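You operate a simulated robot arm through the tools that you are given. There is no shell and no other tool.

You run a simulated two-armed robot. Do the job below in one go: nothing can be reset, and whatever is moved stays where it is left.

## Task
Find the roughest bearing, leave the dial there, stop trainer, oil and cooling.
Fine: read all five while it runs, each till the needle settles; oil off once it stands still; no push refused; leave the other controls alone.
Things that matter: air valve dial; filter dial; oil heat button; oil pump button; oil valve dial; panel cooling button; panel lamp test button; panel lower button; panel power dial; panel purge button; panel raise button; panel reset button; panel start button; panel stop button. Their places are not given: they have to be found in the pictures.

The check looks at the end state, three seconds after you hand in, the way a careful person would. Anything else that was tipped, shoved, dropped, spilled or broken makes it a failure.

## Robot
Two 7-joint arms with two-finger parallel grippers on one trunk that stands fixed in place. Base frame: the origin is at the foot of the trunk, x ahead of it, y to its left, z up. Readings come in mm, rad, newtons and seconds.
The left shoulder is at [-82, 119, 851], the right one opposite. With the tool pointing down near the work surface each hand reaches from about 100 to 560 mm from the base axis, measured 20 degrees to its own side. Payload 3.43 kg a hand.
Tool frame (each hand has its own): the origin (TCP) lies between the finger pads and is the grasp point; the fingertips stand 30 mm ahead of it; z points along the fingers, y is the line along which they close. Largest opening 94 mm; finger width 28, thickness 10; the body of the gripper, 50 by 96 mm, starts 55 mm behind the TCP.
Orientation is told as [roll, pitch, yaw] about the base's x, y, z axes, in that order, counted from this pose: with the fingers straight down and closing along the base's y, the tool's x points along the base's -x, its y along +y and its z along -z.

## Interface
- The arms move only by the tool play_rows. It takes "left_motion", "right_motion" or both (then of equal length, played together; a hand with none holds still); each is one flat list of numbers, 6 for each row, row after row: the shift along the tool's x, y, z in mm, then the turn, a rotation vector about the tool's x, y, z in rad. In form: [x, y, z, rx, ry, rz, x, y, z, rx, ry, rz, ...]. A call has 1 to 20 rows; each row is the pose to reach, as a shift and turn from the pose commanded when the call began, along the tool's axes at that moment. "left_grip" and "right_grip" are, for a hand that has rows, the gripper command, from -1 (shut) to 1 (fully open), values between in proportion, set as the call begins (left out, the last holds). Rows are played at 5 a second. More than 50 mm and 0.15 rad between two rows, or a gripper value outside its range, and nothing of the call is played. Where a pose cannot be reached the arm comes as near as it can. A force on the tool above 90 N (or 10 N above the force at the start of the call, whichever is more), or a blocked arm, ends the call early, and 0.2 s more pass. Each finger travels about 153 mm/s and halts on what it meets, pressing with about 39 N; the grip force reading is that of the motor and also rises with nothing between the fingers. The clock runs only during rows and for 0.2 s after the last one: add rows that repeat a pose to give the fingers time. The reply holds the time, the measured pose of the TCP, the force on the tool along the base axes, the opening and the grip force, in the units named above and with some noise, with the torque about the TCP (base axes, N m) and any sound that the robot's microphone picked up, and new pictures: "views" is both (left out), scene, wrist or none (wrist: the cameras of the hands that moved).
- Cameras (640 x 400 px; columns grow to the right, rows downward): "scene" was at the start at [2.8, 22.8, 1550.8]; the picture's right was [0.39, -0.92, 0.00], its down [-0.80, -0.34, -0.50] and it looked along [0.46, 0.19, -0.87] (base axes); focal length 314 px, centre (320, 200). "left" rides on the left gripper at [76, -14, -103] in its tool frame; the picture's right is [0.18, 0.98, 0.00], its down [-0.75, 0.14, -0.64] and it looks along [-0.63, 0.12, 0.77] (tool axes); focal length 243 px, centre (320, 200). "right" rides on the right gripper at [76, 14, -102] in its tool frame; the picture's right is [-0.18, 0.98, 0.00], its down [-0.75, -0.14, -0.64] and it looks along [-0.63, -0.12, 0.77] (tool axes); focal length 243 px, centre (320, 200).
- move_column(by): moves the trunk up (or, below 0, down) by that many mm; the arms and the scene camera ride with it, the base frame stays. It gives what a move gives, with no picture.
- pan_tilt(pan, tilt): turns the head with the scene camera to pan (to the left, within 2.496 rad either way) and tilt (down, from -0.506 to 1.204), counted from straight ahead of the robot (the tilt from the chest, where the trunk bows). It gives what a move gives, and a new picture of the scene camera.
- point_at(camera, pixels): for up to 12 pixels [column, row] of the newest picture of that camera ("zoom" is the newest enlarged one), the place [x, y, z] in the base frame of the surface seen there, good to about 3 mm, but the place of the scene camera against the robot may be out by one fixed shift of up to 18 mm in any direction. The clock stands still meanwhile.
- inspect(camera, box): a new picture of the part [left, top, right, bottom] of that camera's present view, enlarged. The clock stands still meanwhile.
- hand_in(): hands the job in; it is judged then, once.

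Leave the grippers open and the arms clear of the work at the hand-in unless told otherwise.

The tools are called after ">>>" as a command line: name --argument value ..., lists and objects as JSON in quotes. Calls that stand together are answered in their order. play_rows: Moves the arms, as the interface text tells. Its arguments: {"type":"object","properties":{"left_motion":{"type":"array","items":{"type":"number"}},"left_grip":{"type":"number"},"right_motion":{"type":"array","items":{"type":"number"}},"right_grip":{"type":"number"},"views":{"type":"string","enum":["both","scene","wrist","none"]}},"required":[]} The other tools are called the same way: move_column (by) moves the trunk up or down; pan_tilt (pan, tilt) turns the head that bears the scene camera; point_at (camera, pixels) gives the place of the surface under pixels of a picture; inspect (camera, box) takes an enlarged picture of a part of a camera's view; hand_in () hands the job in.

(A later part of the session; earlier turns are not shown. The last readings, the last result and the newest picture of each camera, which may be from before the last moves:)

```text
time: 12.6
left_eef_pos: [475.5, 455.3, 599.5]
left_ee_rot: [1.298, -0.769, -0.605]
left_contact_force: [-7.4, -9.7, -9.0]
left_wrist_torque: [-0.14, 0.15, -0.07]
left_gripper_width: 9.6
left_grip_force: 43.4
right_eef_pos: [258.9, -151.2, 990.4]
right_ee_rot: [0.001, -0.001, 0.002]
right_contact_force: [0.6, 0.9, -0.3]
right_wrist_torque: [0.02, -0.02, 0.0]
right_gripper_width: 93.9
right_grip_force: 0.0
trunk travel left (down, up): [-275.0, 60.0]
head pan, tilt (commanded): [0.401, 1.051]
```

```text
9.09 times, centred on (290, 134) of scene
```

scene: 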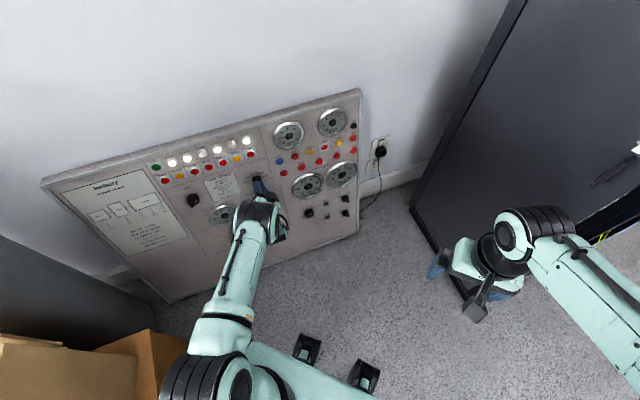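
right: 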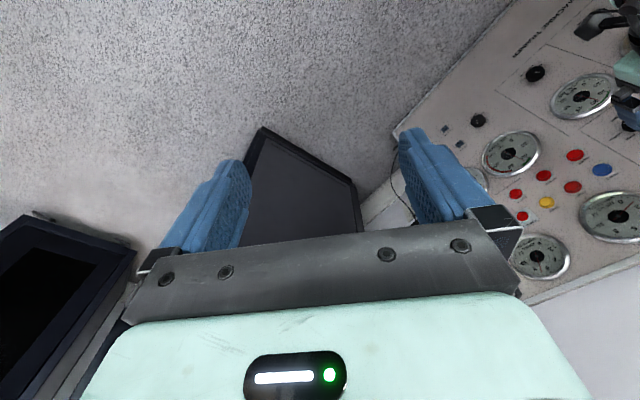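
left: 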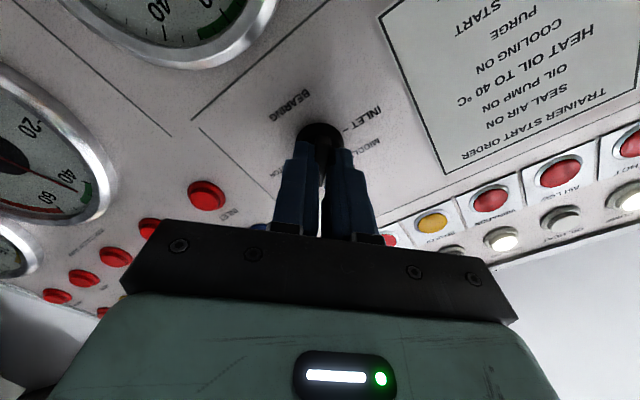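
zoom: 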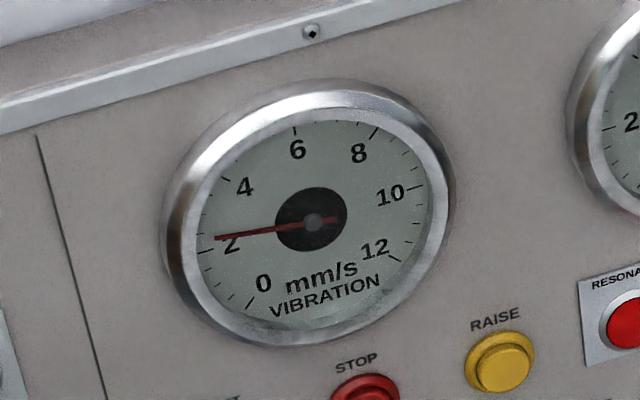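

GEAR is steady at about 2.3. I dwell a little more, then turn another 45° to OUTLET and hold 2 s, easing back 1 mm because of a light push along the axis.

>>> play_rows --left_motion '[0, 0, -1, 0, 0, 0, 0, 0, -1, 0, 0, 0, 0, 0, -1, 0, 0, 0, 0, 0, -1, 0, 0, 0, 0, 0, -1, 0, 0, -0.131, 0, 0, -1, 0, 0, -0.262, 0, 0, -1, 0, 0, -0.393, 0, 0, -1, 0, 0, -0.524, 0, 0, -1, 0, 0, -0.655, 0, 0, -1, 0, 0, -0.7854, 0, 0, -1, 0, 0, -0.7854, 0, 0, -1, 0, 0, -0.7854, 0, 0, -1, 0, 0, -0.7854, 0, 0, -1, 0, 0, -0.7854, 0, 0, -1, 0, 0, -0.7854]' --views "both"

>>> inspect --camera "scene" --box '[268, 112, 312, 156]'

>>> inspect --camera "scene" --box '[230, 160, 290, 200]'

>>> inspect --camera "scene" --box '[145, 130, 265, 200]'

```text
time: 15.8
left_eef_pos: [476.6, 453.3, 599.3]
left_ee_rot: [-0.007, -1.377, 0.777]
left_contact_force: [2.6, -11.1, -15.2]
left_wrist_torque: [-0.16, 0.14, -0.07]
left_gripper_width: 9.9
left_grip_force: 43.9
right_eef_pos: [260.6, -148.9, 989.1]
right_ee_rot: [0.001, 0.0, -0.001]
right_contact_force: [-0.4, -0.3, 1.0]
right_wrist_torque: [0.01, -0.01, -0.03]
right_gripper_width: 94.1
right_grip_force: 0.0
trunk travel left (down, up): [-275.0, 60.0]
head pan, tilt (commanded): [0.401, 1.051]
```

scene: 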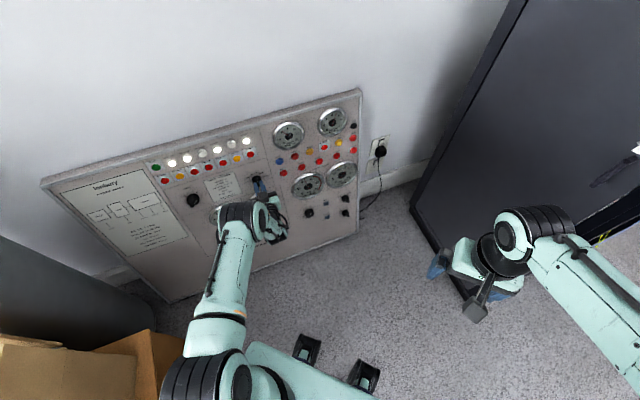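
left: 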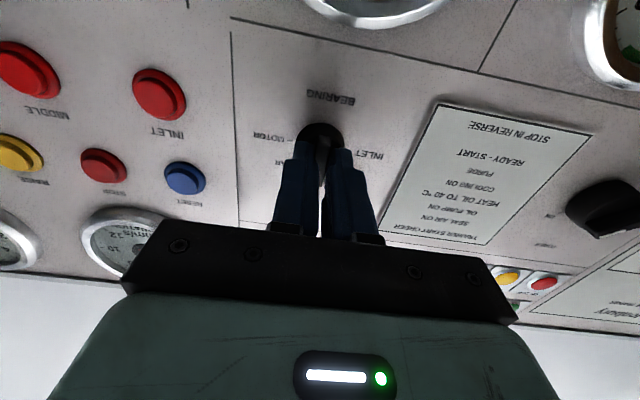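

```text
9.09 times, centred on (290, 134) of scene
```

zoom: 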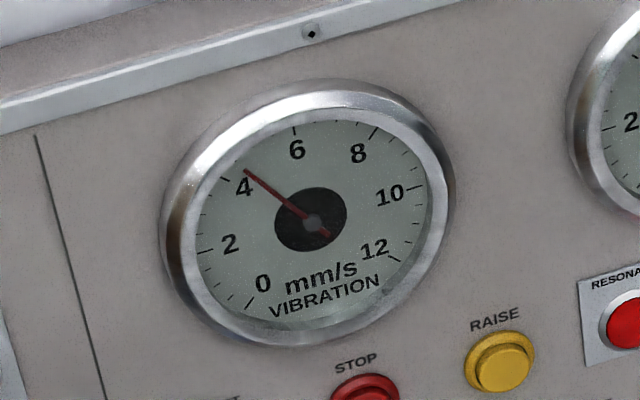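

```text
10.00 times, centred on (260, 180) of scene
```

zoom: 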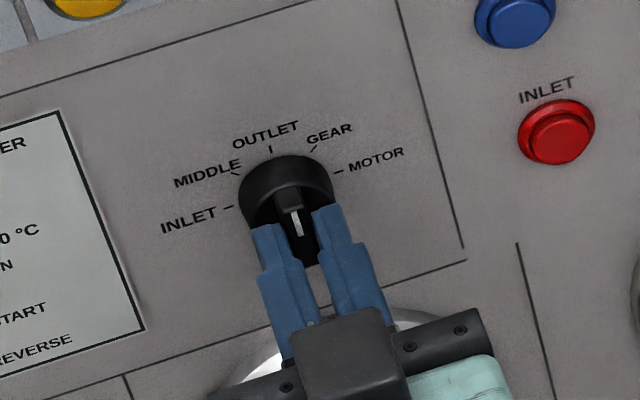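

```text
5.33 times, centred on (205, 165) of scene
```

zoom: 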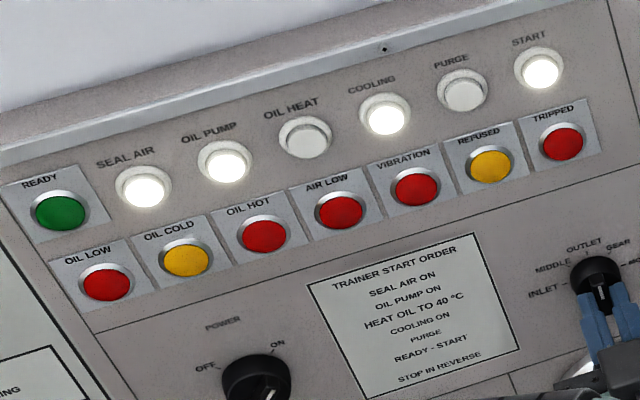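

OUTLET selected: about 4.4 mm/s. I hold 2 s more to see whether it stays.

>>> play_rows --left_motion '[0, 0, 0, 0, 0, 0, 0, 0, 0, 0, 0, 0, 0, 0, 0, 0, 0, 0, 0, 0, 0, 0, 0, 0, 0, 0, 0, 0, 0, 0, 0, 0, 0, 0, 0, 0, 0, 0, 0, 0, 0, 0, 0, 0, 0, 0, 0, 0, 0, 0, 0, 0, 0, 0]' --views "none"

>>> inspect --camera "scene" --box '[268, 112, 312, 156]'

```text
time: 17.8
left_eef_pos: [477.2, 453.0, 599.2]
left_ee_rot: [-0.002, -1.375, 0.775]
left_contact_force: [5.1, -13.5, -14.0]
left_wrist_torque: [-0.34, 0.35, -0.14]
left_gripper_width: 9.8
left_grip_force: 44.1
right_eef_pos: [260.0, -149.0, 989.7]
right_ee_rot: [-0.001, 0.003, 0.0]
right_contact_force: [0.1, 0.2, 0.1]
right_wrist_torque: [-0.02, -0.03, 0.01]
right_gripper_width: 93.9
right_grip_force: 0.1
trunk travel left (down, up): [-275.0, 60.0]
head pan, tilt (commanded): [0.401, 1.051]
```

```text
9.09 times, centred on (290, 134) of scene
```

zoom: 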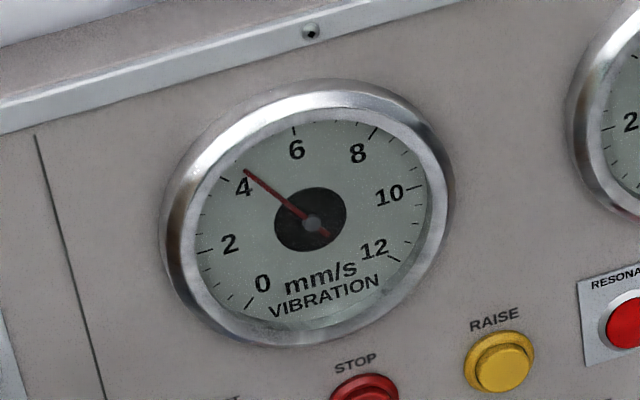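

OUTLET is steady at about 4.4. Now another 45° to MIDDLE, shifting 1 mm down/right to ease the side load, then hold 3 s.

>>> play_rows --left_motion '[1, -1, 0, 0, 0, -0.131, 1, -1, 0, 0, 0, -0.262, 1, -1, 0, 0, 0, -0.393, 1, -1, 0, 0, 0, -0.524, 1, -1, 0, 0, 0, -0.655, 1, -1, 0, 0, 0, -0.7854, 1, -1, 0, 0, 0, -0.7854, 1, -1, 0, 0, 0, -0.7854, 1, -1, 0, 0, 0, -0.7854, 1, -1, 0, 0, 0, -0.7854, 1, -1, 0, 0, 0, -0.7854, 1, -1, 0, 0, 0, -0.7854, 1, -1, 0, 0, 0, -0.7854, 1, -1, 0, 0, 0, -0.7854]' --views "both"

>>> inspect --camera "scene" --box '[268, 112, 312, 156]'

>>> inspect --camera "scene" --box '[230, 160, 290, 200]'

```text
time: 18.5
left_eef_pos: [481.8, 452.5, 597.8]
left_ee_rot: [-0.919, -1.233, 1.797]
left_contact_force: [-41.8, -12.6, 17.8]
left_wrist_torque: [0.84, -1.02, -0.48]
left_gripper_width: 10.6
left_grip_force: 45.4
left hand out of reach, approached as far as the arm can: row 2, 3
right_eef_pos: [257.2, -152.9, 992.0]
right_ee_rot: [0.003, 0.0, 0.0]
right_contact_force: [0.2, -0.9, -0.3]
right_wrist_torque: [0.03, -0.01, -0.04]
right_gripper_width: 94.1
right_grip_force: 0.1
trunk travel left (down, up): [-275.0, 60.0]
head pan, tilt (commanded): [0.401, 1.051]
stopped in row 3 (left hand): the force on the tool passed its limit at 129 N (the readings are from after the stop); the commanded pose is now the measured one
```

scene: 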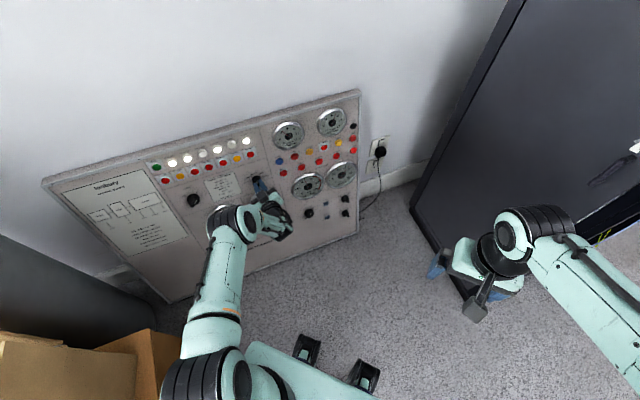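
left: 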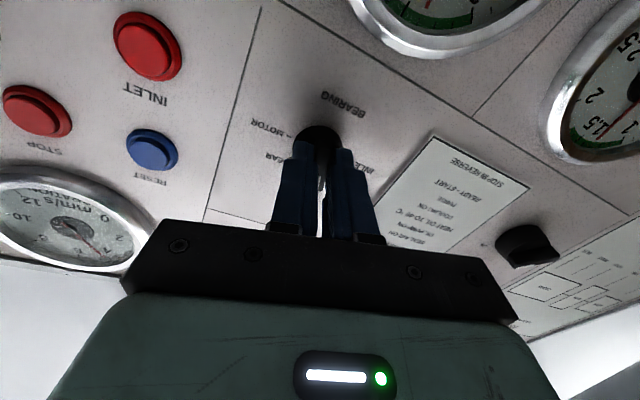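

```text
9.09 times, centred on (290, 134) of scene
```

zoom: 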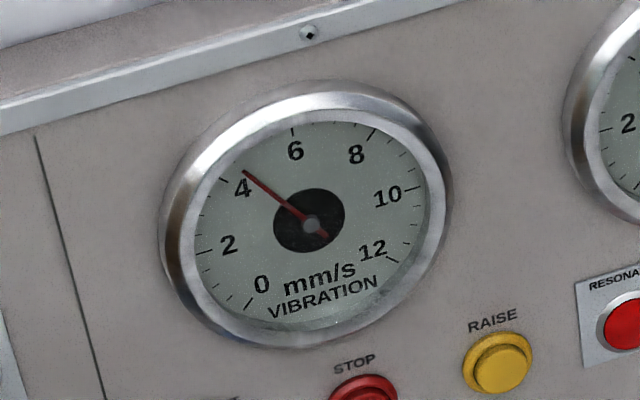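

```text
10.00 times, centred on (260, 180) of scene
```

zoom: 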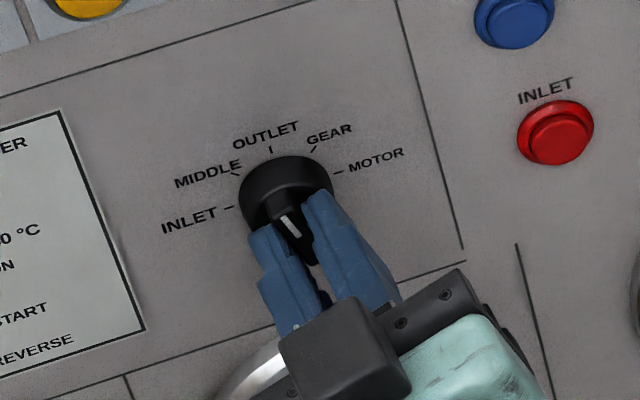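

The wrist ran into its limit at about −15° past the OUTLET pose and the call stopped. The needle still reads OUTLET. I open the fingers and back off 60 mm, then see where the dial stands.

>>> play_rows --left_motion '[0, 0, 0, 0, 0, 0, 0, 0, 0, 0, 0, 0]' --left_grip 0.1 --views "none"

>>> play_rows --left_motion '[0, 0, -20, 0, 0, 0, 0, 0, -40, 0, 0, 0, 0, 0, -60, 0, 0, 0, 0, 0, -80, 0, 0, 0]' --views "both"

```text
time: 19.1
left_eef_pos: [476.7, 457.2, 594.2]
left_ee_rot: [-0.913, -1.229, 1.802]
left_contact_force: [-73.1, -9.5, 18.8]
left_wrist_torque: [0.27, -0.52, 0.28]
left_gripper_width: 25.8
left_grip_force: 0.1
right_eef_pos: [253.9, -150.5, 991.5]
right_ee_rot: [0.001, -0.005, 0.001]
right_contact_force: [0.5, -0.4, 0.3]
right_wrist_torque: [0.0, -0.02, 0.01]
right_gripper_width: 94.2
right_grip_force: 0.0
trunk travel left (down, up): [-275.0, 60.0]
head pan, tilt (commanded): [0.401, 1.051]
```

```text
time: 20.1
left_eef_pos: [434.4, 394.7, 612.3]
left_ee_rot: [-0.903, -1.23, 1.78]
left_contact_force: [0.6, -0.5, -0.1]
left_wrist_torque: [0.01, 0.06, -0.02]
left_gripper_width: 51.7
left_grip_force: 0.0
right_eef_pos: [259.3, -150.2, 991.2]
right_ee_rot: [0.0, 0.0, -0.001]
right_contact_force: [0.8, -0.5, -0.3]
right_wrist_torque: [0.01, 0.0, -0.02]
right_gripper_width: 94.0
right_grip_force: 0.1
trunk travel left (down, up): [-275.0, 60.0]
head pan, tilt (commanded): [0.401, 1.051]
```

scene: 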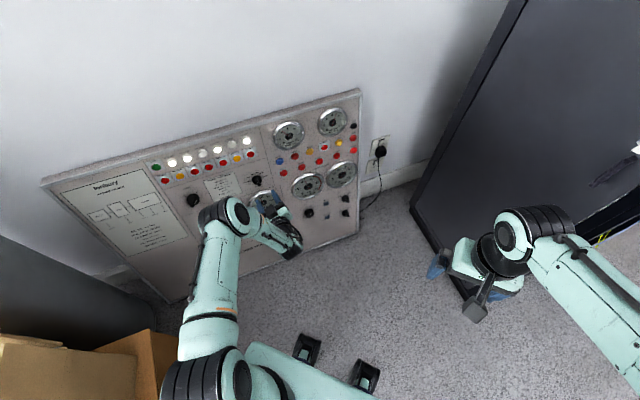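
left: 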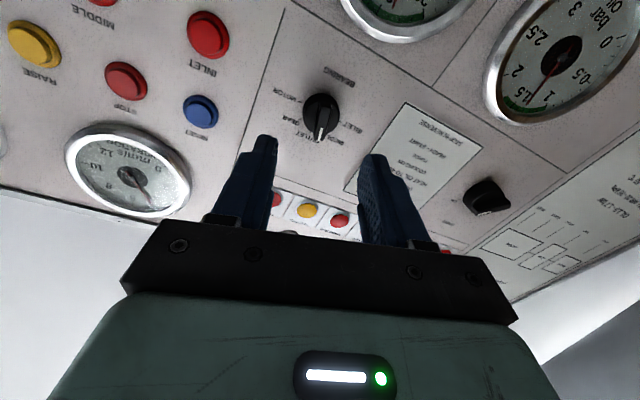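

Free of the dial. I look at the dial mark and the gauge.

>>> inspect --camera "scene" --box '[230, 160, 290, 200]'

>>> inspect --camera "scene" --box '[268, 112, 312, 156]'

>>> inspect --camera "left" --box '[260, 70, 380, 150]'

>>> inspect --camera "scene" --box '[290, 150, 364, 205]'

```text
10.00 times, centred on (260, 180) of scene
```

zoom: 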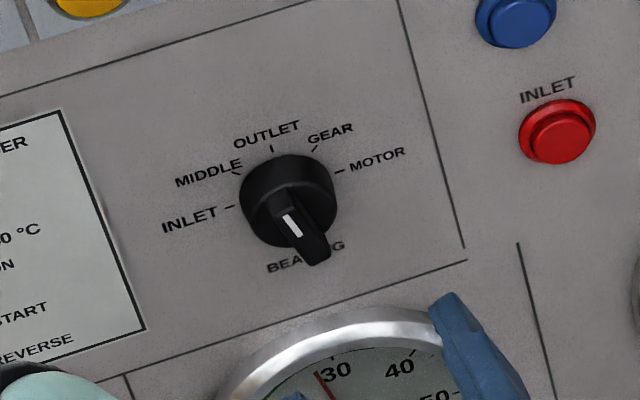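

```text
9.09 times, centred on (290, 134) of scene
```

zoom: 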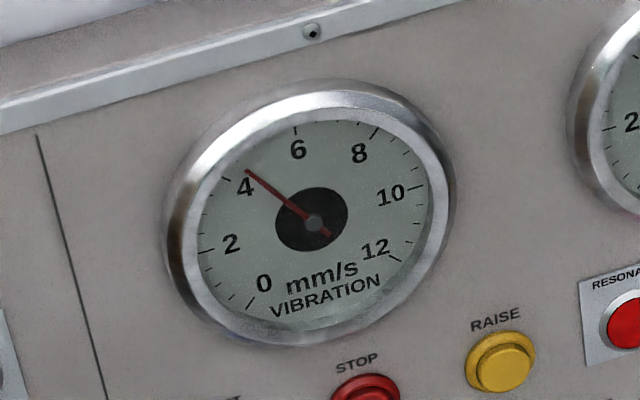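

```text
5.00 times, centred on (320, 110) of left
```

zoom: 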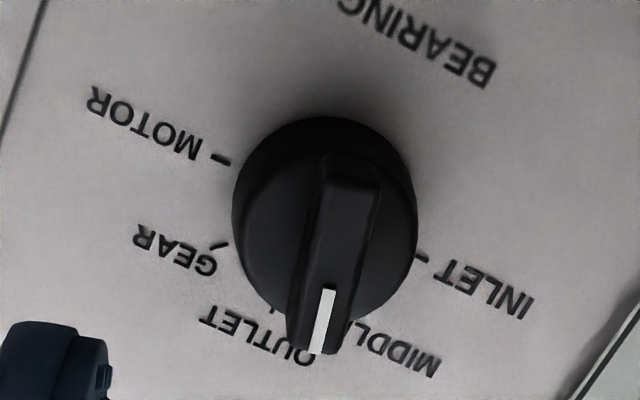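

```text
7.27 times, centred on (327, 178) of scene
```

zoom: 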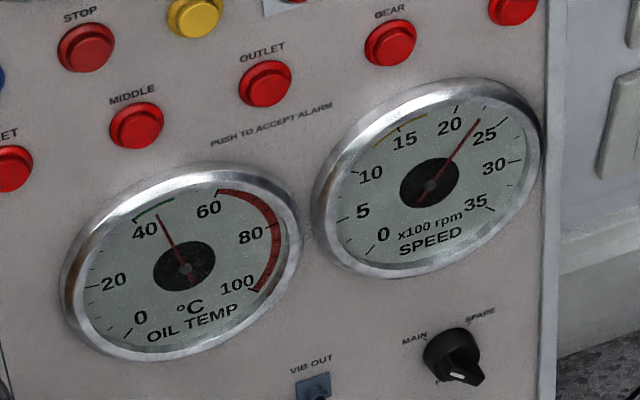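

The dial has no detent: its mark stands about 15° past OUTLET toward MIDDLE; the gauge still reads 4.4. To continue counter-clockwise I must grip the bar with the hand rolled the other way round (+180°). First I roll the hand to the +90° pose in front of the dial.

>>> play_rows --left_motion '[-0.3, 0.8, 0.2, 0.0046, -0.0051, 0.1429, -0.6, 1.6, 0.5, 0.0093, -0.0102, 0.2858, -0.8, 2.4, 0.7, 0.0139, -0.0153, 0.4288, -1.1, 3.2, 1.0, 0.0186, -0.0205, 0.5717, -1.4, 4.0, 1.2, 0.0232, -0.0256, 0.7146, -1.7, 4.8, 1.5, 0.0279, -0.0307, 0.8575, -1.9, 5.7, 1.7, 0.0325, -0.0358, 1.0005, -2.2, 6.5, 2.0, 0.0372, -0.0409, 1.1434, -2.5, 7.3, 2.2, 0.0418, -0.046, 1.2863, -2.8, 8.1, 2.5, 0.0465, -0.0512, 1.4292, -3.0, 8.9, 2.7, 0.0511, -0.0563, 1.5722, -3.3, 9.7, 3.0, 0.0558, -0.0614, 1.7151, -3.6, 10.5, 3.2, 0.0604, -0.0665, 1.858]' --views "none"

>>> play_rows --left_motion '[0, 0, 0, 0, 0, 0.1423, 0, 0, 0, 0, 0, 0.2847, 0, 0, 0, 0, 0, 0.427, 0, 0, 0, 0, 0, 0.5693, 0, 0, 0, 0, 0, 0.7117, 0, 0, 0, 0, 0, 0.854, 0, 0, 0, 0, 0, 0.9963, 0, 0, 0, 0, 0, 1.1387, 0, 0, 0, 0, 0, 1.281, 0, 0, 0, 0, 0, 1.281]' --views "both"

```text
time: 22.9
left_eef_pos: [427.6, 404.3, 611.6]
left_ee_rot: [1.378, 0.002, -0.805]
left_contact_force: [0.1, 0.3, -0.2]
left_wrist_torque: [-0.01, 0.04, -0.03]
left_gripper_width: 52.0
left_grip_force: 0.0
right_eef_pos: [259.8, -150.2, 989.9]
right_ee_rot: [0.001, 0.0, 0.0]
right_contact_force: [0.3, -0.8, -1.1]
right_wrist_torque: [0.0, -0.02, 0.02]
right_gripper_width: 94.2
right_grip_force: 0.0
trunk travel left (down, up): [-275.0, 60.0]
head pan, tilt (commanded): [0.401, 1.051]
```

```text
time: 25.1
left_eef_pos: [428.7, 404.7, 611.5]
left_ee_rot: [0.97, 1.223, -1.379]
left_contact_force: [-0.2, 0.0, 0.3]
left_wrist_torque: [0.01, 0.0, -0.05]
left_gripper_width: 51.8
left_grip_force: 0.0
right_eef_pos: [259.0, -149.2, 991.2]
right_ee_rot: [0.0, 0.0, 0.0]
right_contact_force: [-1.1, -0.6, 0.0]
right_wrist_torque: [0.04, 0.0, 0.03]
right_gripper_width: 94.2
right_grip_force: 0.0
trunk travel left (down, up): [-275.0, 60.0]
head pan, tilt (commanded): [0.401, 1.051]
```

scene: 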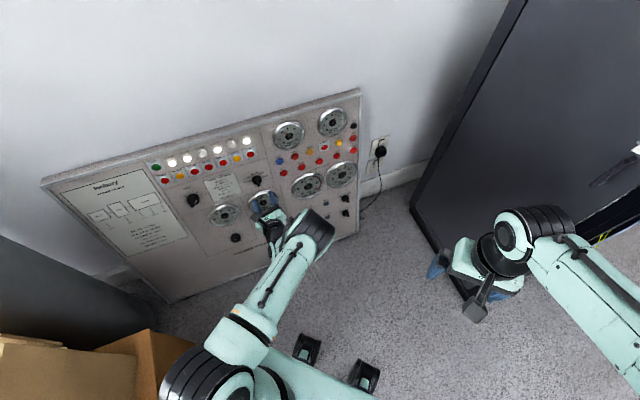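
left: 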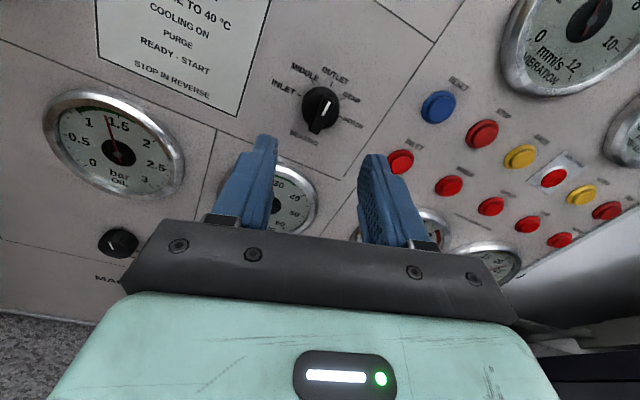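

The hand reached the +163° roll with no trouble; now the picture is upright with the dial at (320,108). I enlarge to check bar alignment and take points.

>>> inspect --camera "left" --box '[270, 70, 370, 140]'

>>> point_at --camera "left" --pixels '[[326, 101], [323, 110], [319, 122], [316, 131], [309, 100], [334, 110], [320, 108]]'

```text
5.71 times, centred on (320, 105) of left
```

zoom: 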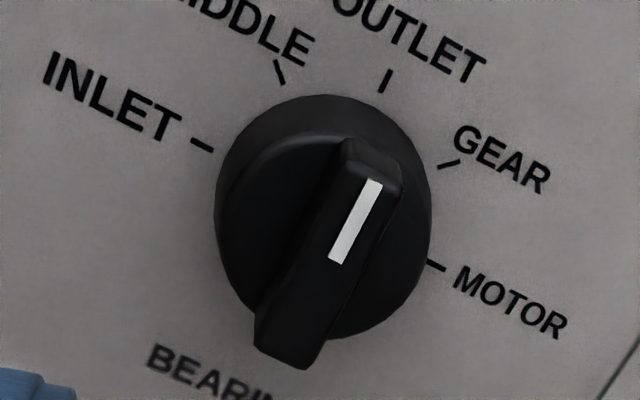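

```text
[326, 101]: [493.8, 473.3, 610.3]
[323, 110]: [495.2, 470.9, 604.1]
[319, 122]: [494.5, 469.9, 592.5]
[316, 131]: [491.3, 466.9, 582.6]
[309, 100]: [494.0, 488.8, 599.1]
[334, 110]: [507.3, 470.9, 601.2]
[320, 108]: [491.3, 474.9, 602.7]
```

The bar is only about 6° past OUTLET, so I add +0.185 rad of roll to line up, then advance 67 mm and close on the bar.

>>> play_rows --left_motion '[0, 0, 0, 0, 0, 0.1, 0, 0, 10, 0, 0, 0.185, 0, 0, 30, 0, 0, 0.185, 0, 0, 50, 0, 0, 0.185, 0, 0, 50, 0, 0, 0.185]' --views "both"

>>> inspect --camera "left" --box '[240, 90, 400, 190]'

```text
time: 26.3
left_eef_pos: [463.1, 439.7, 601.6]
left_ee_rot: [0.494, 1.351, -1.87]
left_contact_force: [-0.2, -0.3, 0.2]
left_wrist_torque: [0.02, 0.02, 0.01]
left_gripper_width: 51.6
left_grip_force: 0.1
right_eef_pos: [259.5, -150.1, 990.9]
right_ee_rot: [0.0, 0.001, 0.001]
right_contact_force: [0.6, -0.2, 0.1]
right_wrist_torque: [-0.01, 0.01, 0.03]
right_gripper_width: 94.1
right_grip_force: 0.0
trunk travel left (down, up): [-275.0, 60.0]
head pan, tilt (commanded): [0.401, 1.051]
```

scene: 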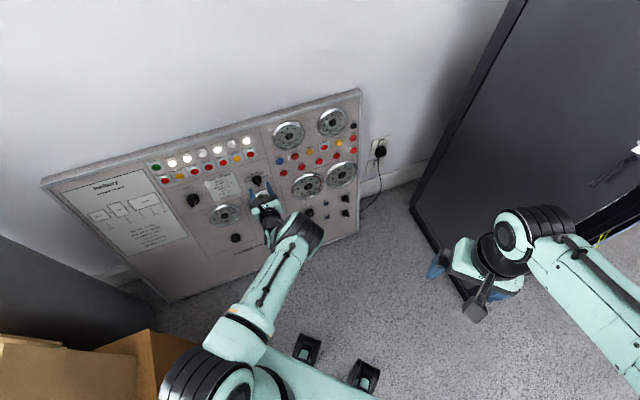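
left: 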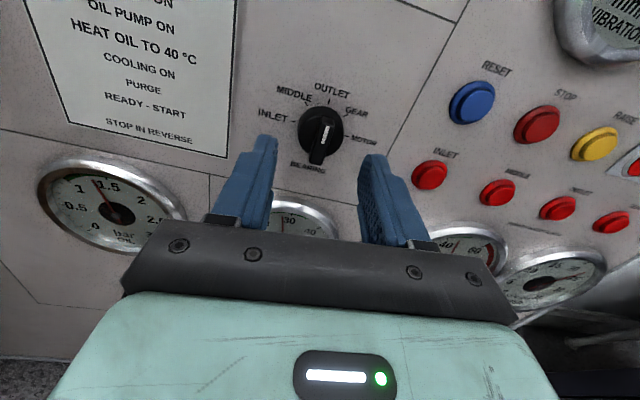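

```text
4.00 times, centred on (320, 140) of left
```

zoom: 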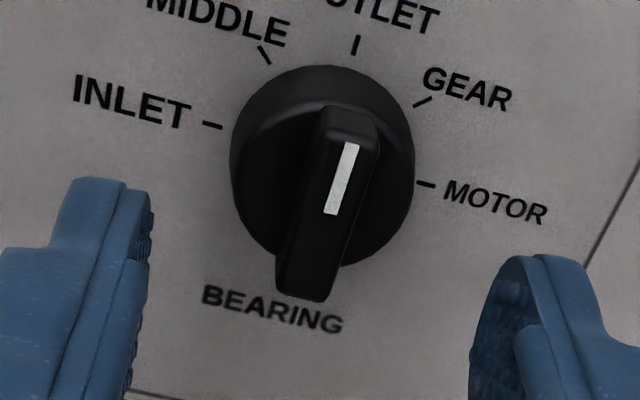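

Well aligned. I advance 17 mm and close on the bar.

>>> play_rows --left_motion '[0, 0, 9, 0, 0, 0, 0, 0, 17, 0, 0, 0, 0, 0, 17, 0, 0, 0]' --left_grip 0.1 --views "none"

>>> play_rows --left_motion '[0, 0, 0, 0, 0, 0, 0, 0, 0, 0, 0, 0, 0, 0, 0, 0, 0, 0]' --left_grip -1 --views "wrist"

```text
time: 27.1
left_eef_pos: [476.8, 451.1, 597.7]
left_ee_rot: [0.499, 1.349, -1.869]
left_contact_force: [-0.4, 0.1, 0.3]
left_wrist_torque: [0.03, 0.0, -0.01]
left_gripper_width: 51.6
left_grip_force: 0.1
right_eef_pos: [259.4, -149.9, 989.7]
right_ee_rot: [0.0, 0.0, 0.001]
right_contact_force: [0.6, 0.6, 0.3]
right_wrist_torque: [0.01, -0.01, 0.0]
right_gripper_width: 94.0
right_grip_force: 0.0
trunk travel left (down, up): [-275.0, 60.0]
head pan, tilt (commanded): [0.401, 1.051]
```

```text
time: 27.9
left_eef_pos: [475.7, 451.3, 597.0]
left_ee_rot: [0.498, 1.352, -1.866]
left_contact_force: [-0.4, 0.8, -1.1]
left_wrist_torque: [0.3, -0.27, 0.18]
left_gripper_width: 10.0
left_grip_force: 43.4
right_eef_pos: [259.7, -151.4, 990.7]
right_ee_rot: [0.0, -0.001, 0.0]
right_contact_force: [0.7, 0.5, -0.5]
right_wrist_torque: [0.02, 0.01, 0.0]
right_gripper_width: 94.2
right_grip_force: 0.0
trunk travel left (down, up): [-275.0, 60.0]
head pan, tilt (commanded): [0.401, 1.051]
```

left: 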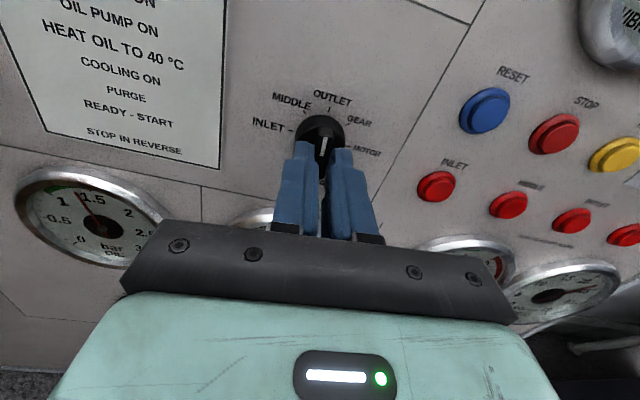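

Gripped (10.0 mm). Now I turn −39° counter-clockwise to MIDDLE and hold 2 s.

>>> play_rows --left_motion '[0, 0, 0, 0, 0, -0.114, 0, 0, 0, 0, 0, -0.227, 0, 0, 0, 0, 0, -0.341, 0, 0, 0, 0, 0, -0.454, 0, 0, 0, 0, 0, -0.568, 0, 0, 0, 0, 0, -0.681, 0, 0, 0, 0, 0, -0.681, 0, 0, 0, 0, 0, -0.681, 0, 0, 0, 0, 0, -0.681, 0, 0, 0, 0, 0, -0.681, 0, 0, 0, 0, 0, -0.681, 0, 0, 0, 0, 0, -0.681]' --views "both"

>>> inspect --camera "scene" --box '[268, 112, 312, 156]'

>>> inspect --camera "left" --box '[240, 90, 400, 190]'

```text
time: 30.5
left_eef_pos: [477.5, 449.4, 598.9]
left_ee_rot: [1.304, 0.764, -0.993]
left_contact_force: [14.3, -1.5, 4.1]
left_wrist_torque: [-0.41, 0.24, -0.77]
left_gripper_width: 9.9
left_grip_force: 43.7
right_eef_pos: [261.5, -148.9, 989.5]
right_ee_rot: [0.001, 0.0, 0.0]
right_contact_force: [0.1, 0.1, -0.1]
right_wrist_torque: [-0.05, -0.01, 0.0]
right_gripper_width: 93.8
right_grip_force: 0.0
trunk travel left (down, up): [-275.0, 60.0]
head pan, tilt (commanded): [0.401, 1.051]
```

scene: 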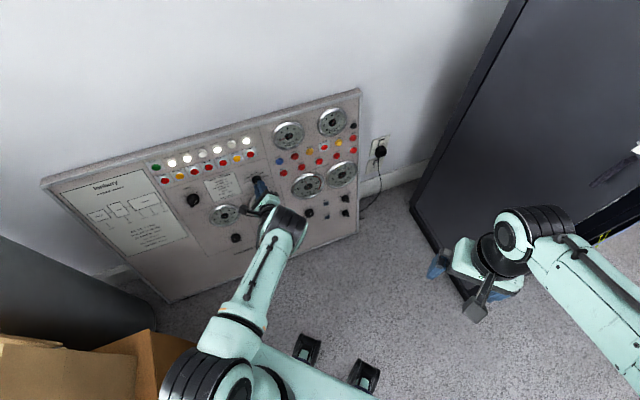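
left: 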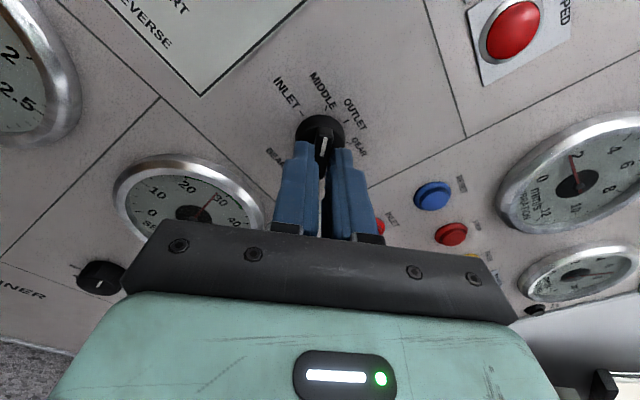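

```text
9.09 times, centred on (290, 134) of scene
```

zoom: 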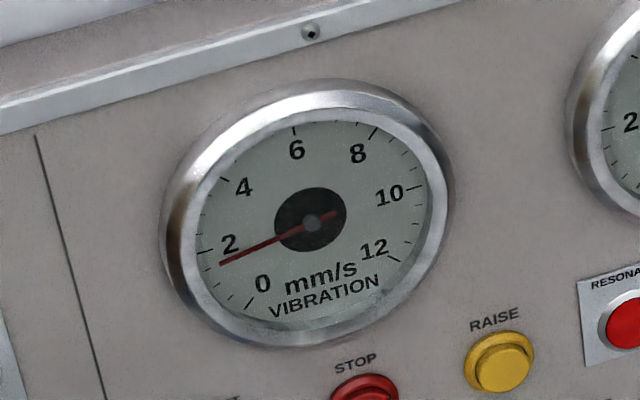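

```text
4.00 times, centred on (320, 140) of left
```

zoom: 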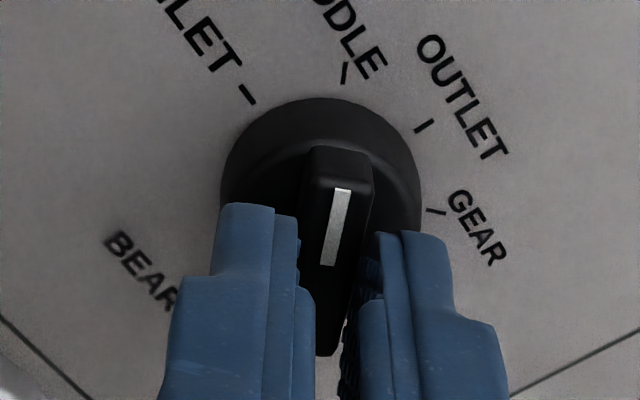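

MIDDLE reads about 1.6 mm/s. I hold 2 s more to see it settle.

>>> play_rows --left_motion '[0, 0, 0, 0, 0, 0, 0, 0, 0, 0, 0, 0, 0, 0, 0, 0, 0, 0, 0, 0, 0, 0, 0, 0, 0, 0, 0, 0, 0, 0, 0, 0, 0, 0, 0, 0, 0, 0, 0, 0, 0, 0, 0, 0, 0, 0, 0, 0, 0, 0, 0, 0, 0, 0, 0, 0, 0, 0, 0, 0]' --views "none"

>>> inspect --camera "scene" --box '[268, 112, 312, 156]'

```text
time: 32.7
left_eef_pos: [476.5, 449.3, 599.8]
left_ee_rot: [1.304, 0.762, -0.994]
left_contact_force: [18.9, -3.5, 6.8]
left_wrist_torque: [-0.02, -0.04, -0.42]
left_gripper_width: 9.8
left_grip_force: 44.0
right_eef_pos: [260.3, -149.9, 991.3]
right_ee_rot: [0.0, 0.001, 0.0]
right_contact_force: [-0.2, -0.1, -0.2]
right_wrist_torque: [0.0, 0.0, 0.01]
right_gripper_width: 94.0
right_grip_force: 0.0
trunk travel left (down, up): [-275.0, 60.0]
head pan, tilt (commanded): [0.401, 1.051]
```

```text
9.09 times, centred on (290, 134) of scene
```

zoom: 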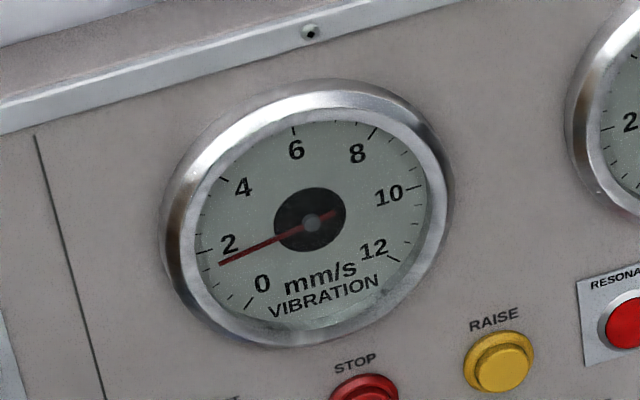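

MIDDLE is steady at about 1.6. Next −45° to INLET (shifting 1.2 mm up-right to ease the side load), hold 2 s.

>>> play_rows --left_motion '[0, 1.2, 0, 0, 0, -0.131, 0, 1.2, 0, 0, 0, -0.262, 0, 1.2, 0, 0, 0, -0.393, 0, 1.2, 0, 0, 0, -0.524, 0, 1.2, 0, 0, 0, -0.655, 0, 1.2, 0, 0, 0, -0.7854, 0, 1.2, 0, 0, 0, -0.7854, 0, 1.2, 0, 0, 0, -0.7854, 0, 1.2, 0, 0, 0, -0.7854, 0, 1.2, 0, 0, 0, -0.7854, 0, 1.2, 0, 0, 0, -0.7854, 0, 1.2, 0, 0, 0, -0.7854]' --views "both"

>>> inspect --camera "scene" --box '[268, 112, 312, 156]'

>>> inspect --camera "left" --box '[240, 90, 400, 190]'

```text
time: 35.3
left_eef_pos: [477.1, 450.2, 600.4]
left_ee_rot: [1.384, -0.004, -0.805]
left_contact_force: [16.6, 1.0, 9.9]
left_wrist_torque: [0.2, -0.21, -0.22]
left_gripper_width: 10.0
left_grip_force: 43.7
right_eef_pos: [259.0, -150.2, 989.2]
right_ee_rot: [0.0, 0.0, 0.001]
right_contact_force: [0.8, 0.5, -0.8]
right_wrist_torque: [-0.03, -0.01, 0.0]
right_gripper_width: 93.8
right_grip_force: 0.0
trunk travel left (down, up): [-275.0, 60.0]
head pan, tilt (commanded): [0.401, 1.051]
```

scene: 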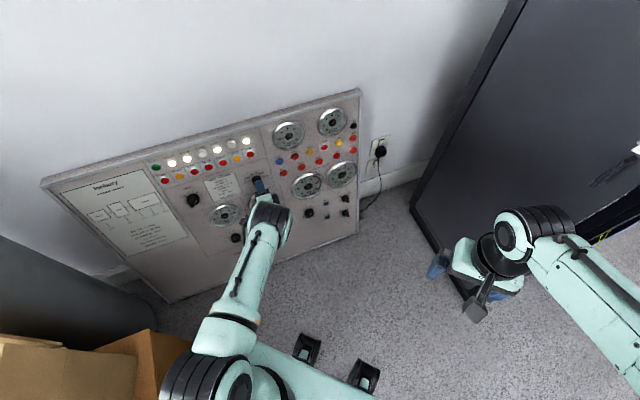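
left: 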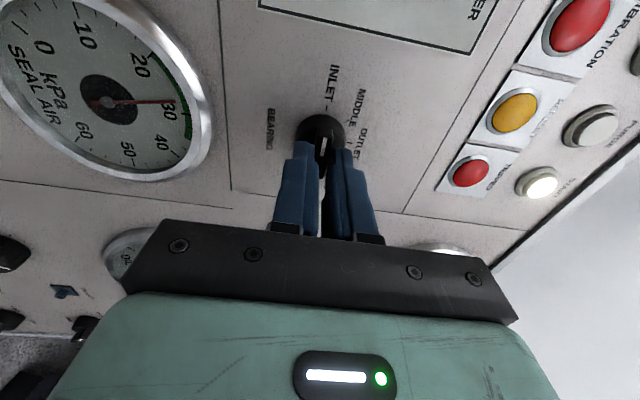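

```text
9.09 times, centred on (290, 134) of scene
```

zoom: 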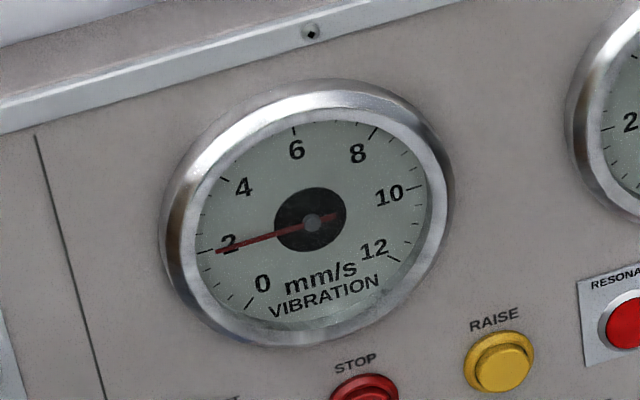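

```text
4.00 times, centred on (320, 140) of left
```

zoom: 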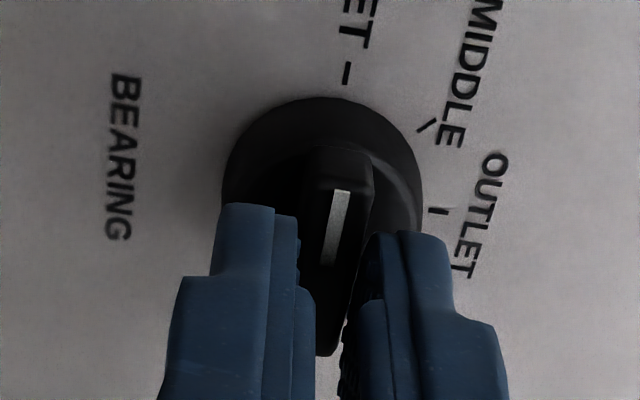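

INLET reads about 1.9. I hold 2 s more and reread.

>>> play_rows --left_motion '[0, 0, 0, 0, 0, 0, 0, 0, 0, 0, 0, 0, 0, 0, 0, 0, 0, 0, 0, 0, 0, 0, 0, 0, 0, 0, 0, 0, 0, 0, 0, 0, 0, 0, 0, 0, 0, 0, 0, 0, 0, 0, 0, 0, 0, 0, 0, 0, 0, 0, 0, 0, 0, 0, 0, 0, 0, 0, 0, 0]' --views "none"

>>> inspect --camera "scene" --box '[268, 112, 312, 156]'

>>> inspect --camera "scene" --box '[290, 150, 364, 205]'

>>> inspect --camera "scene" --box '[145, 130, 265, 200]'

```text
time: 37.5
left_eef_pos: [476.9, 449.0, 601.2]
left_ee_rot: [1.38, -0.003, -0.804]
left_contact_force: [16.7, 3.7, 11.3]
left_wrist_torque: [0.16, -0.23, -0.4]
left_gripper_width: 9.7
left_grip_force: 43.3
right_eef_pos: [260.1, -151.4, 990.6]
right_ee_rot: [-0.001, 0.001, 0.0]
right_contact_force: [-0.1, 0.5, 0.8]
right_wrist_torque: [0.0, -0.01, -0.02]
right_gripper_width: 94.2
right_grip_force: 0.0
trunk travel left (down, up): [-275.0, 60.0]
head pan, tilt (commanded): [0.401, 1.051]
```

```text
9.09 times, centred on (290, 134) of scene
```

zoom: 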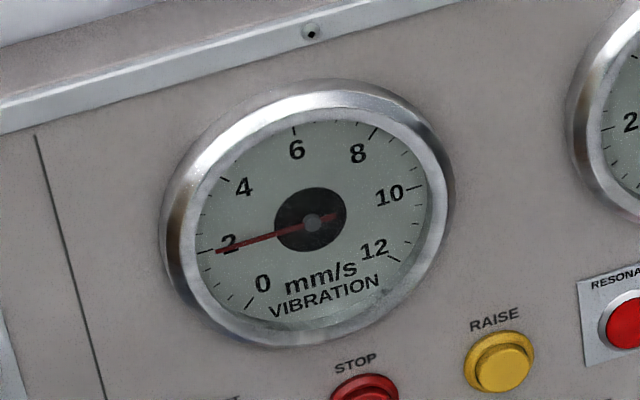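

```text
7.27 times, centred on (327, 178) of scene
```

zoom: 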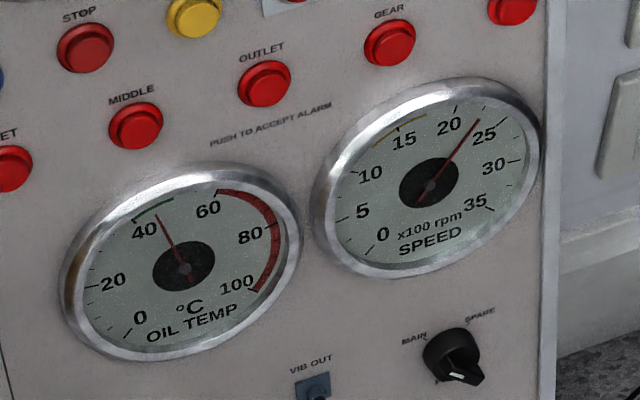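

```text
5.33 times, centred on (205, 165) of scene
```

zoom: 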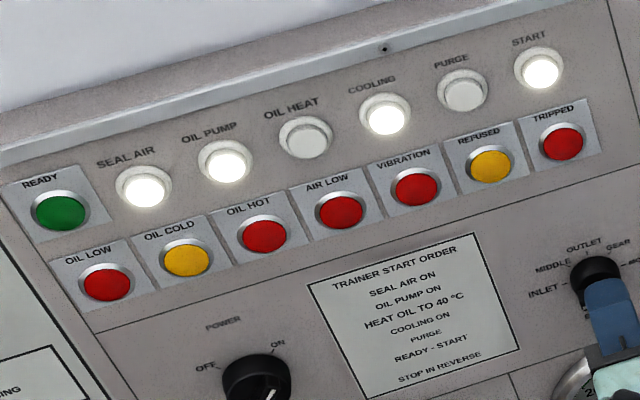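

All five read: MOTOR 1.2, GEAR 2.3, OUTLET 4.4, MIDDLE 1.6, INLET 1.9 mm/s — OUTLET is the roughest. I turn the dial back +90° clockwise to OUTLET.

>>> play_rows --left_motion '[-0.5, 1, 1, 0, 0, 0.1309, -0.5, 1, 1, 0, 0, 0.2618, -0.5, 1, 1, 0, 0, 0.3927, -0.5, 1, 1, 0, 0, 0.5236, -0.5, 1, 1, 0, 0, 0.6545, -0.5, 1, 1, 0, 0, 0.7854, -0.5, 1, 1, 0, 0, 0.9163, -0.5, 1, 1, 0, 0, 1.0472, -0.5, 1, 1, 0, 0, 1.1781, -0.5, 1, 1, 0, 0, 1.309, -0.5, 1, 1, 0, 0, 1.4399, -0.5, 1, 1, 0, 0, 1.5708, -0.5, 1, 1, 0, 0, 1.5708, -0.5, 1, 1, 0, 0, 1.5708, -0.5, 1, 1, 0, 0, 1.5708]' --views "both"

>>> inspect --camera "scene" --box '[268, 112, 312, 156]'

>>> inspect --camera "left" --box '[240, 90, 400, 190]'

```text
time: 40.7
left_eef_pos: [476.3, 450.1, 598.7]
left_ee_rot: [0.006, 1.373, -2.37]
left_contact_force: [-17.1, -9.8, -8.1]
left_wrist_torque: [-0.38, 0.48, 0.27]
left_gripper_width: 10.0
left_grip_force: 43.8
right_eef_pos: [258.9, -149.7, 990.7]
right_ee_rot: [0.001, -0.001, 0.0]
right_contact_force: [0.4, 0.5, 1.1]
right_wrist_torque: [-0.03, -0.02, -0.01]
right_gripper_width: 94.1
right_grip_force: 0.1
trunk travel left (down, up): [-275.0, 60.0]
head pan, tilt (commanded): [0.401, 1.051]
```

scene: 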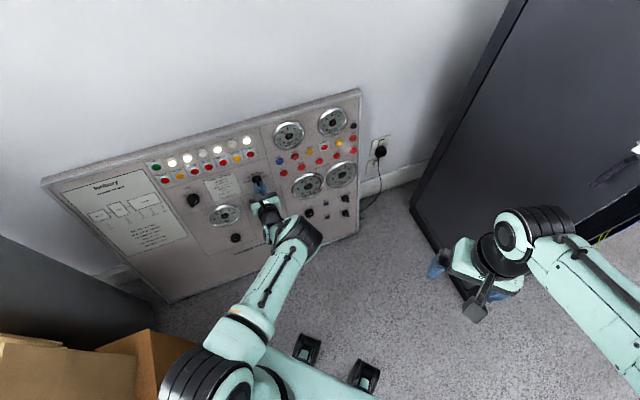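
left: 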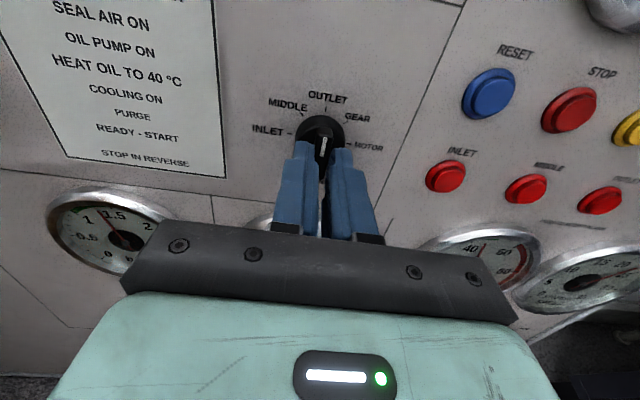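

```text
9.09 times, centred on (290, 134) of scene
```

zoom: 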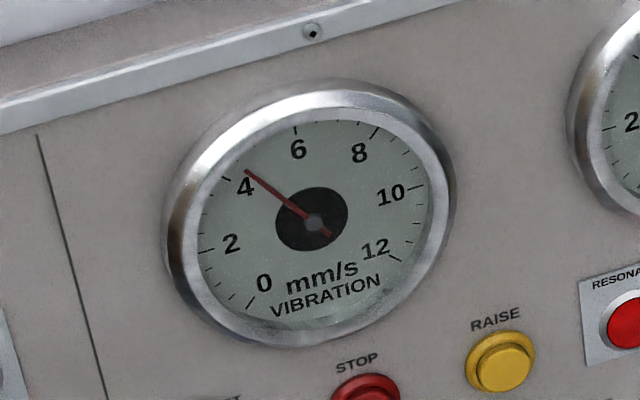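

```text
4.00 times, centred on (320, 140) of left
```

zoom: 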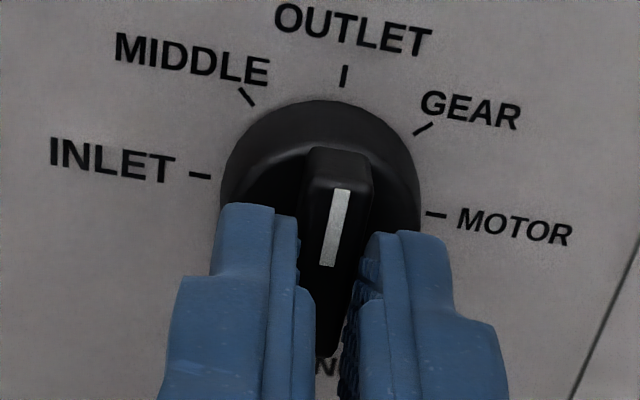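

The dial is at OUTLET and the gauge shows 4.4 again. I release the bar and back straight off 80 mm.

>>> play_rows --left_motion '[0, 0, -1, 0, 0, 0, 0, 0, -1, 0, 0, 0]' --left_grip 0.1 --views "none"

>>> play_rows --left_motion '[0, 0, -20, 0, 0, 0, 0, 0, -45, 0, 0, 0, 0, 0, -80, 0, 0, 0, 0, 0, -100, 0, 0, 0]' --views "both"

>>> inspect --camera "left" --box '[270, 70, 370, 140]'

>>> inspect --camera "scene" --box '[230, 160, 290, 200]'

>>> inspect --camera "scene" --box '[268, 112, 312, 156]'

```text
time: 41.3
left_eef_pos: [477.5, 449.6, 601.4]
left_ee_rot: [0.015, 1.379, -2.359]
left_contact_force: [0.5, 0.0, -0.4]
left_wrist_torque: [0.01, 0.01, 0.01]
left_gripper_width: 51.9
left_grip_force: 0.0
right_eef_pos: [259.6, -149.9, 989.5]
right_ee_rot: [-0.002, 0.0, 0.0]
right_contact_force: [1.1, 0.6, 0.2]
right_wrist_torque: [0.02, -0.02, -0.04]
right_gripper_width: 94.1
right_grip_force: 0.0
trunk travel left (down, up): [-275.0, 60.0]
head pan, tilt (commanded): [0.401, 1.051]
```

```text
time: 42.3
left_eef_pos: [405.5, 381.3, 619.9]
left_ee_rot: [0.012, 1.377, -2.363]
left_contact_force: [0.4, 0.1, 0.0]
left_wrist_torque: [-0.03, 0.0, -0.03]
left_gripper_width: 51.6
left_grip_force: 0.0
right_eef_pos: [260.2, -150.4, 990.3]
right_ee_rot: [0.002, 0.0, 0.0]
right_contact_force: [0.4, 0.1, -0.4]
right_wrist_torque: [0.01, -0.02, -0.01]
right_gripper_width: 93.7
right_grip_force: 0.0
trunk travel left (down, up): [-275.0, 60.0]
head pan, tilt (commanded): [0.401, 1.051]
```

scene: 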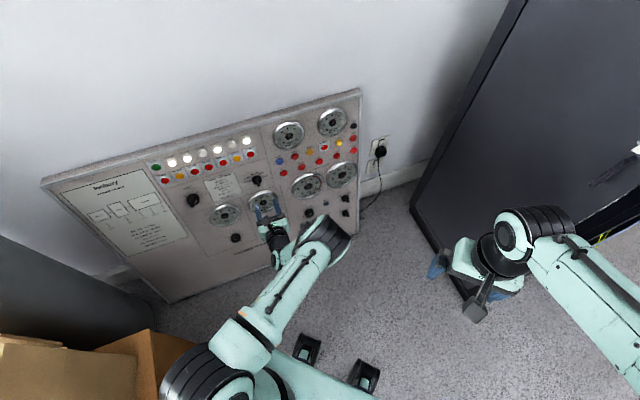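
left: 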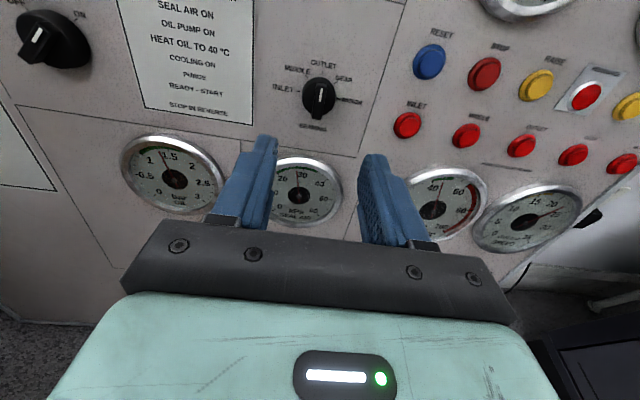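

```text
5.71 times, centred on (320, 105) of left
```

zoom: 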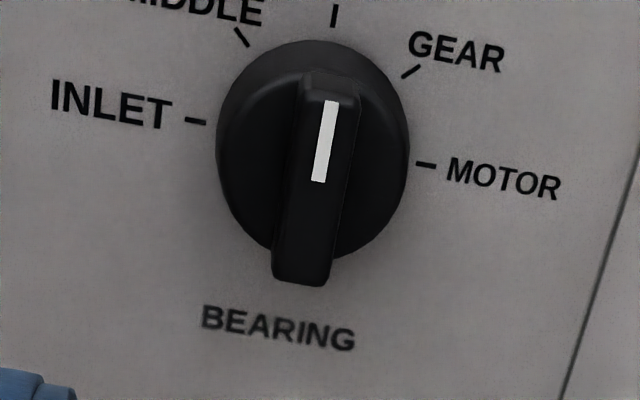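

```text
10.00 times, centred on (260, 180) of scene
```

zoom: 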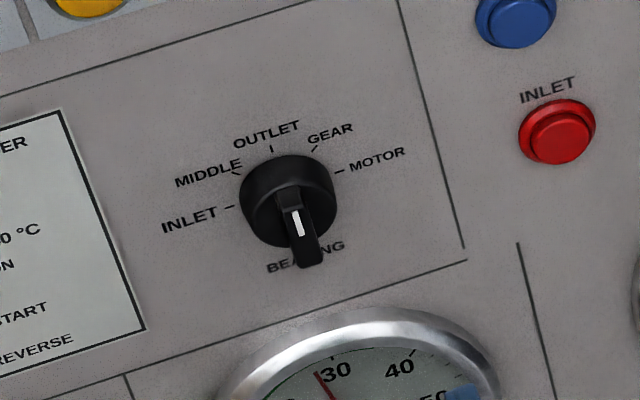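

```text
9.09 times, centred on (290, 134) of scene
```

zoom: 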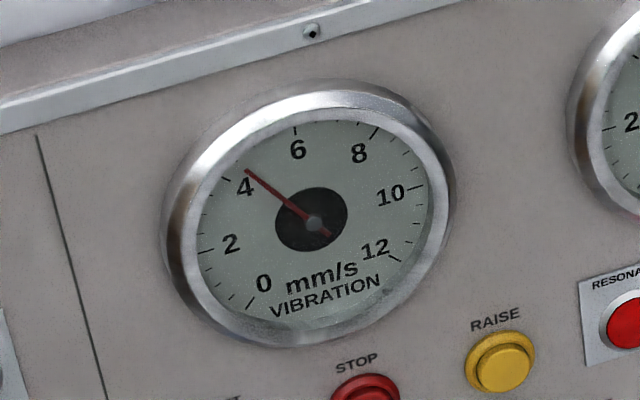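

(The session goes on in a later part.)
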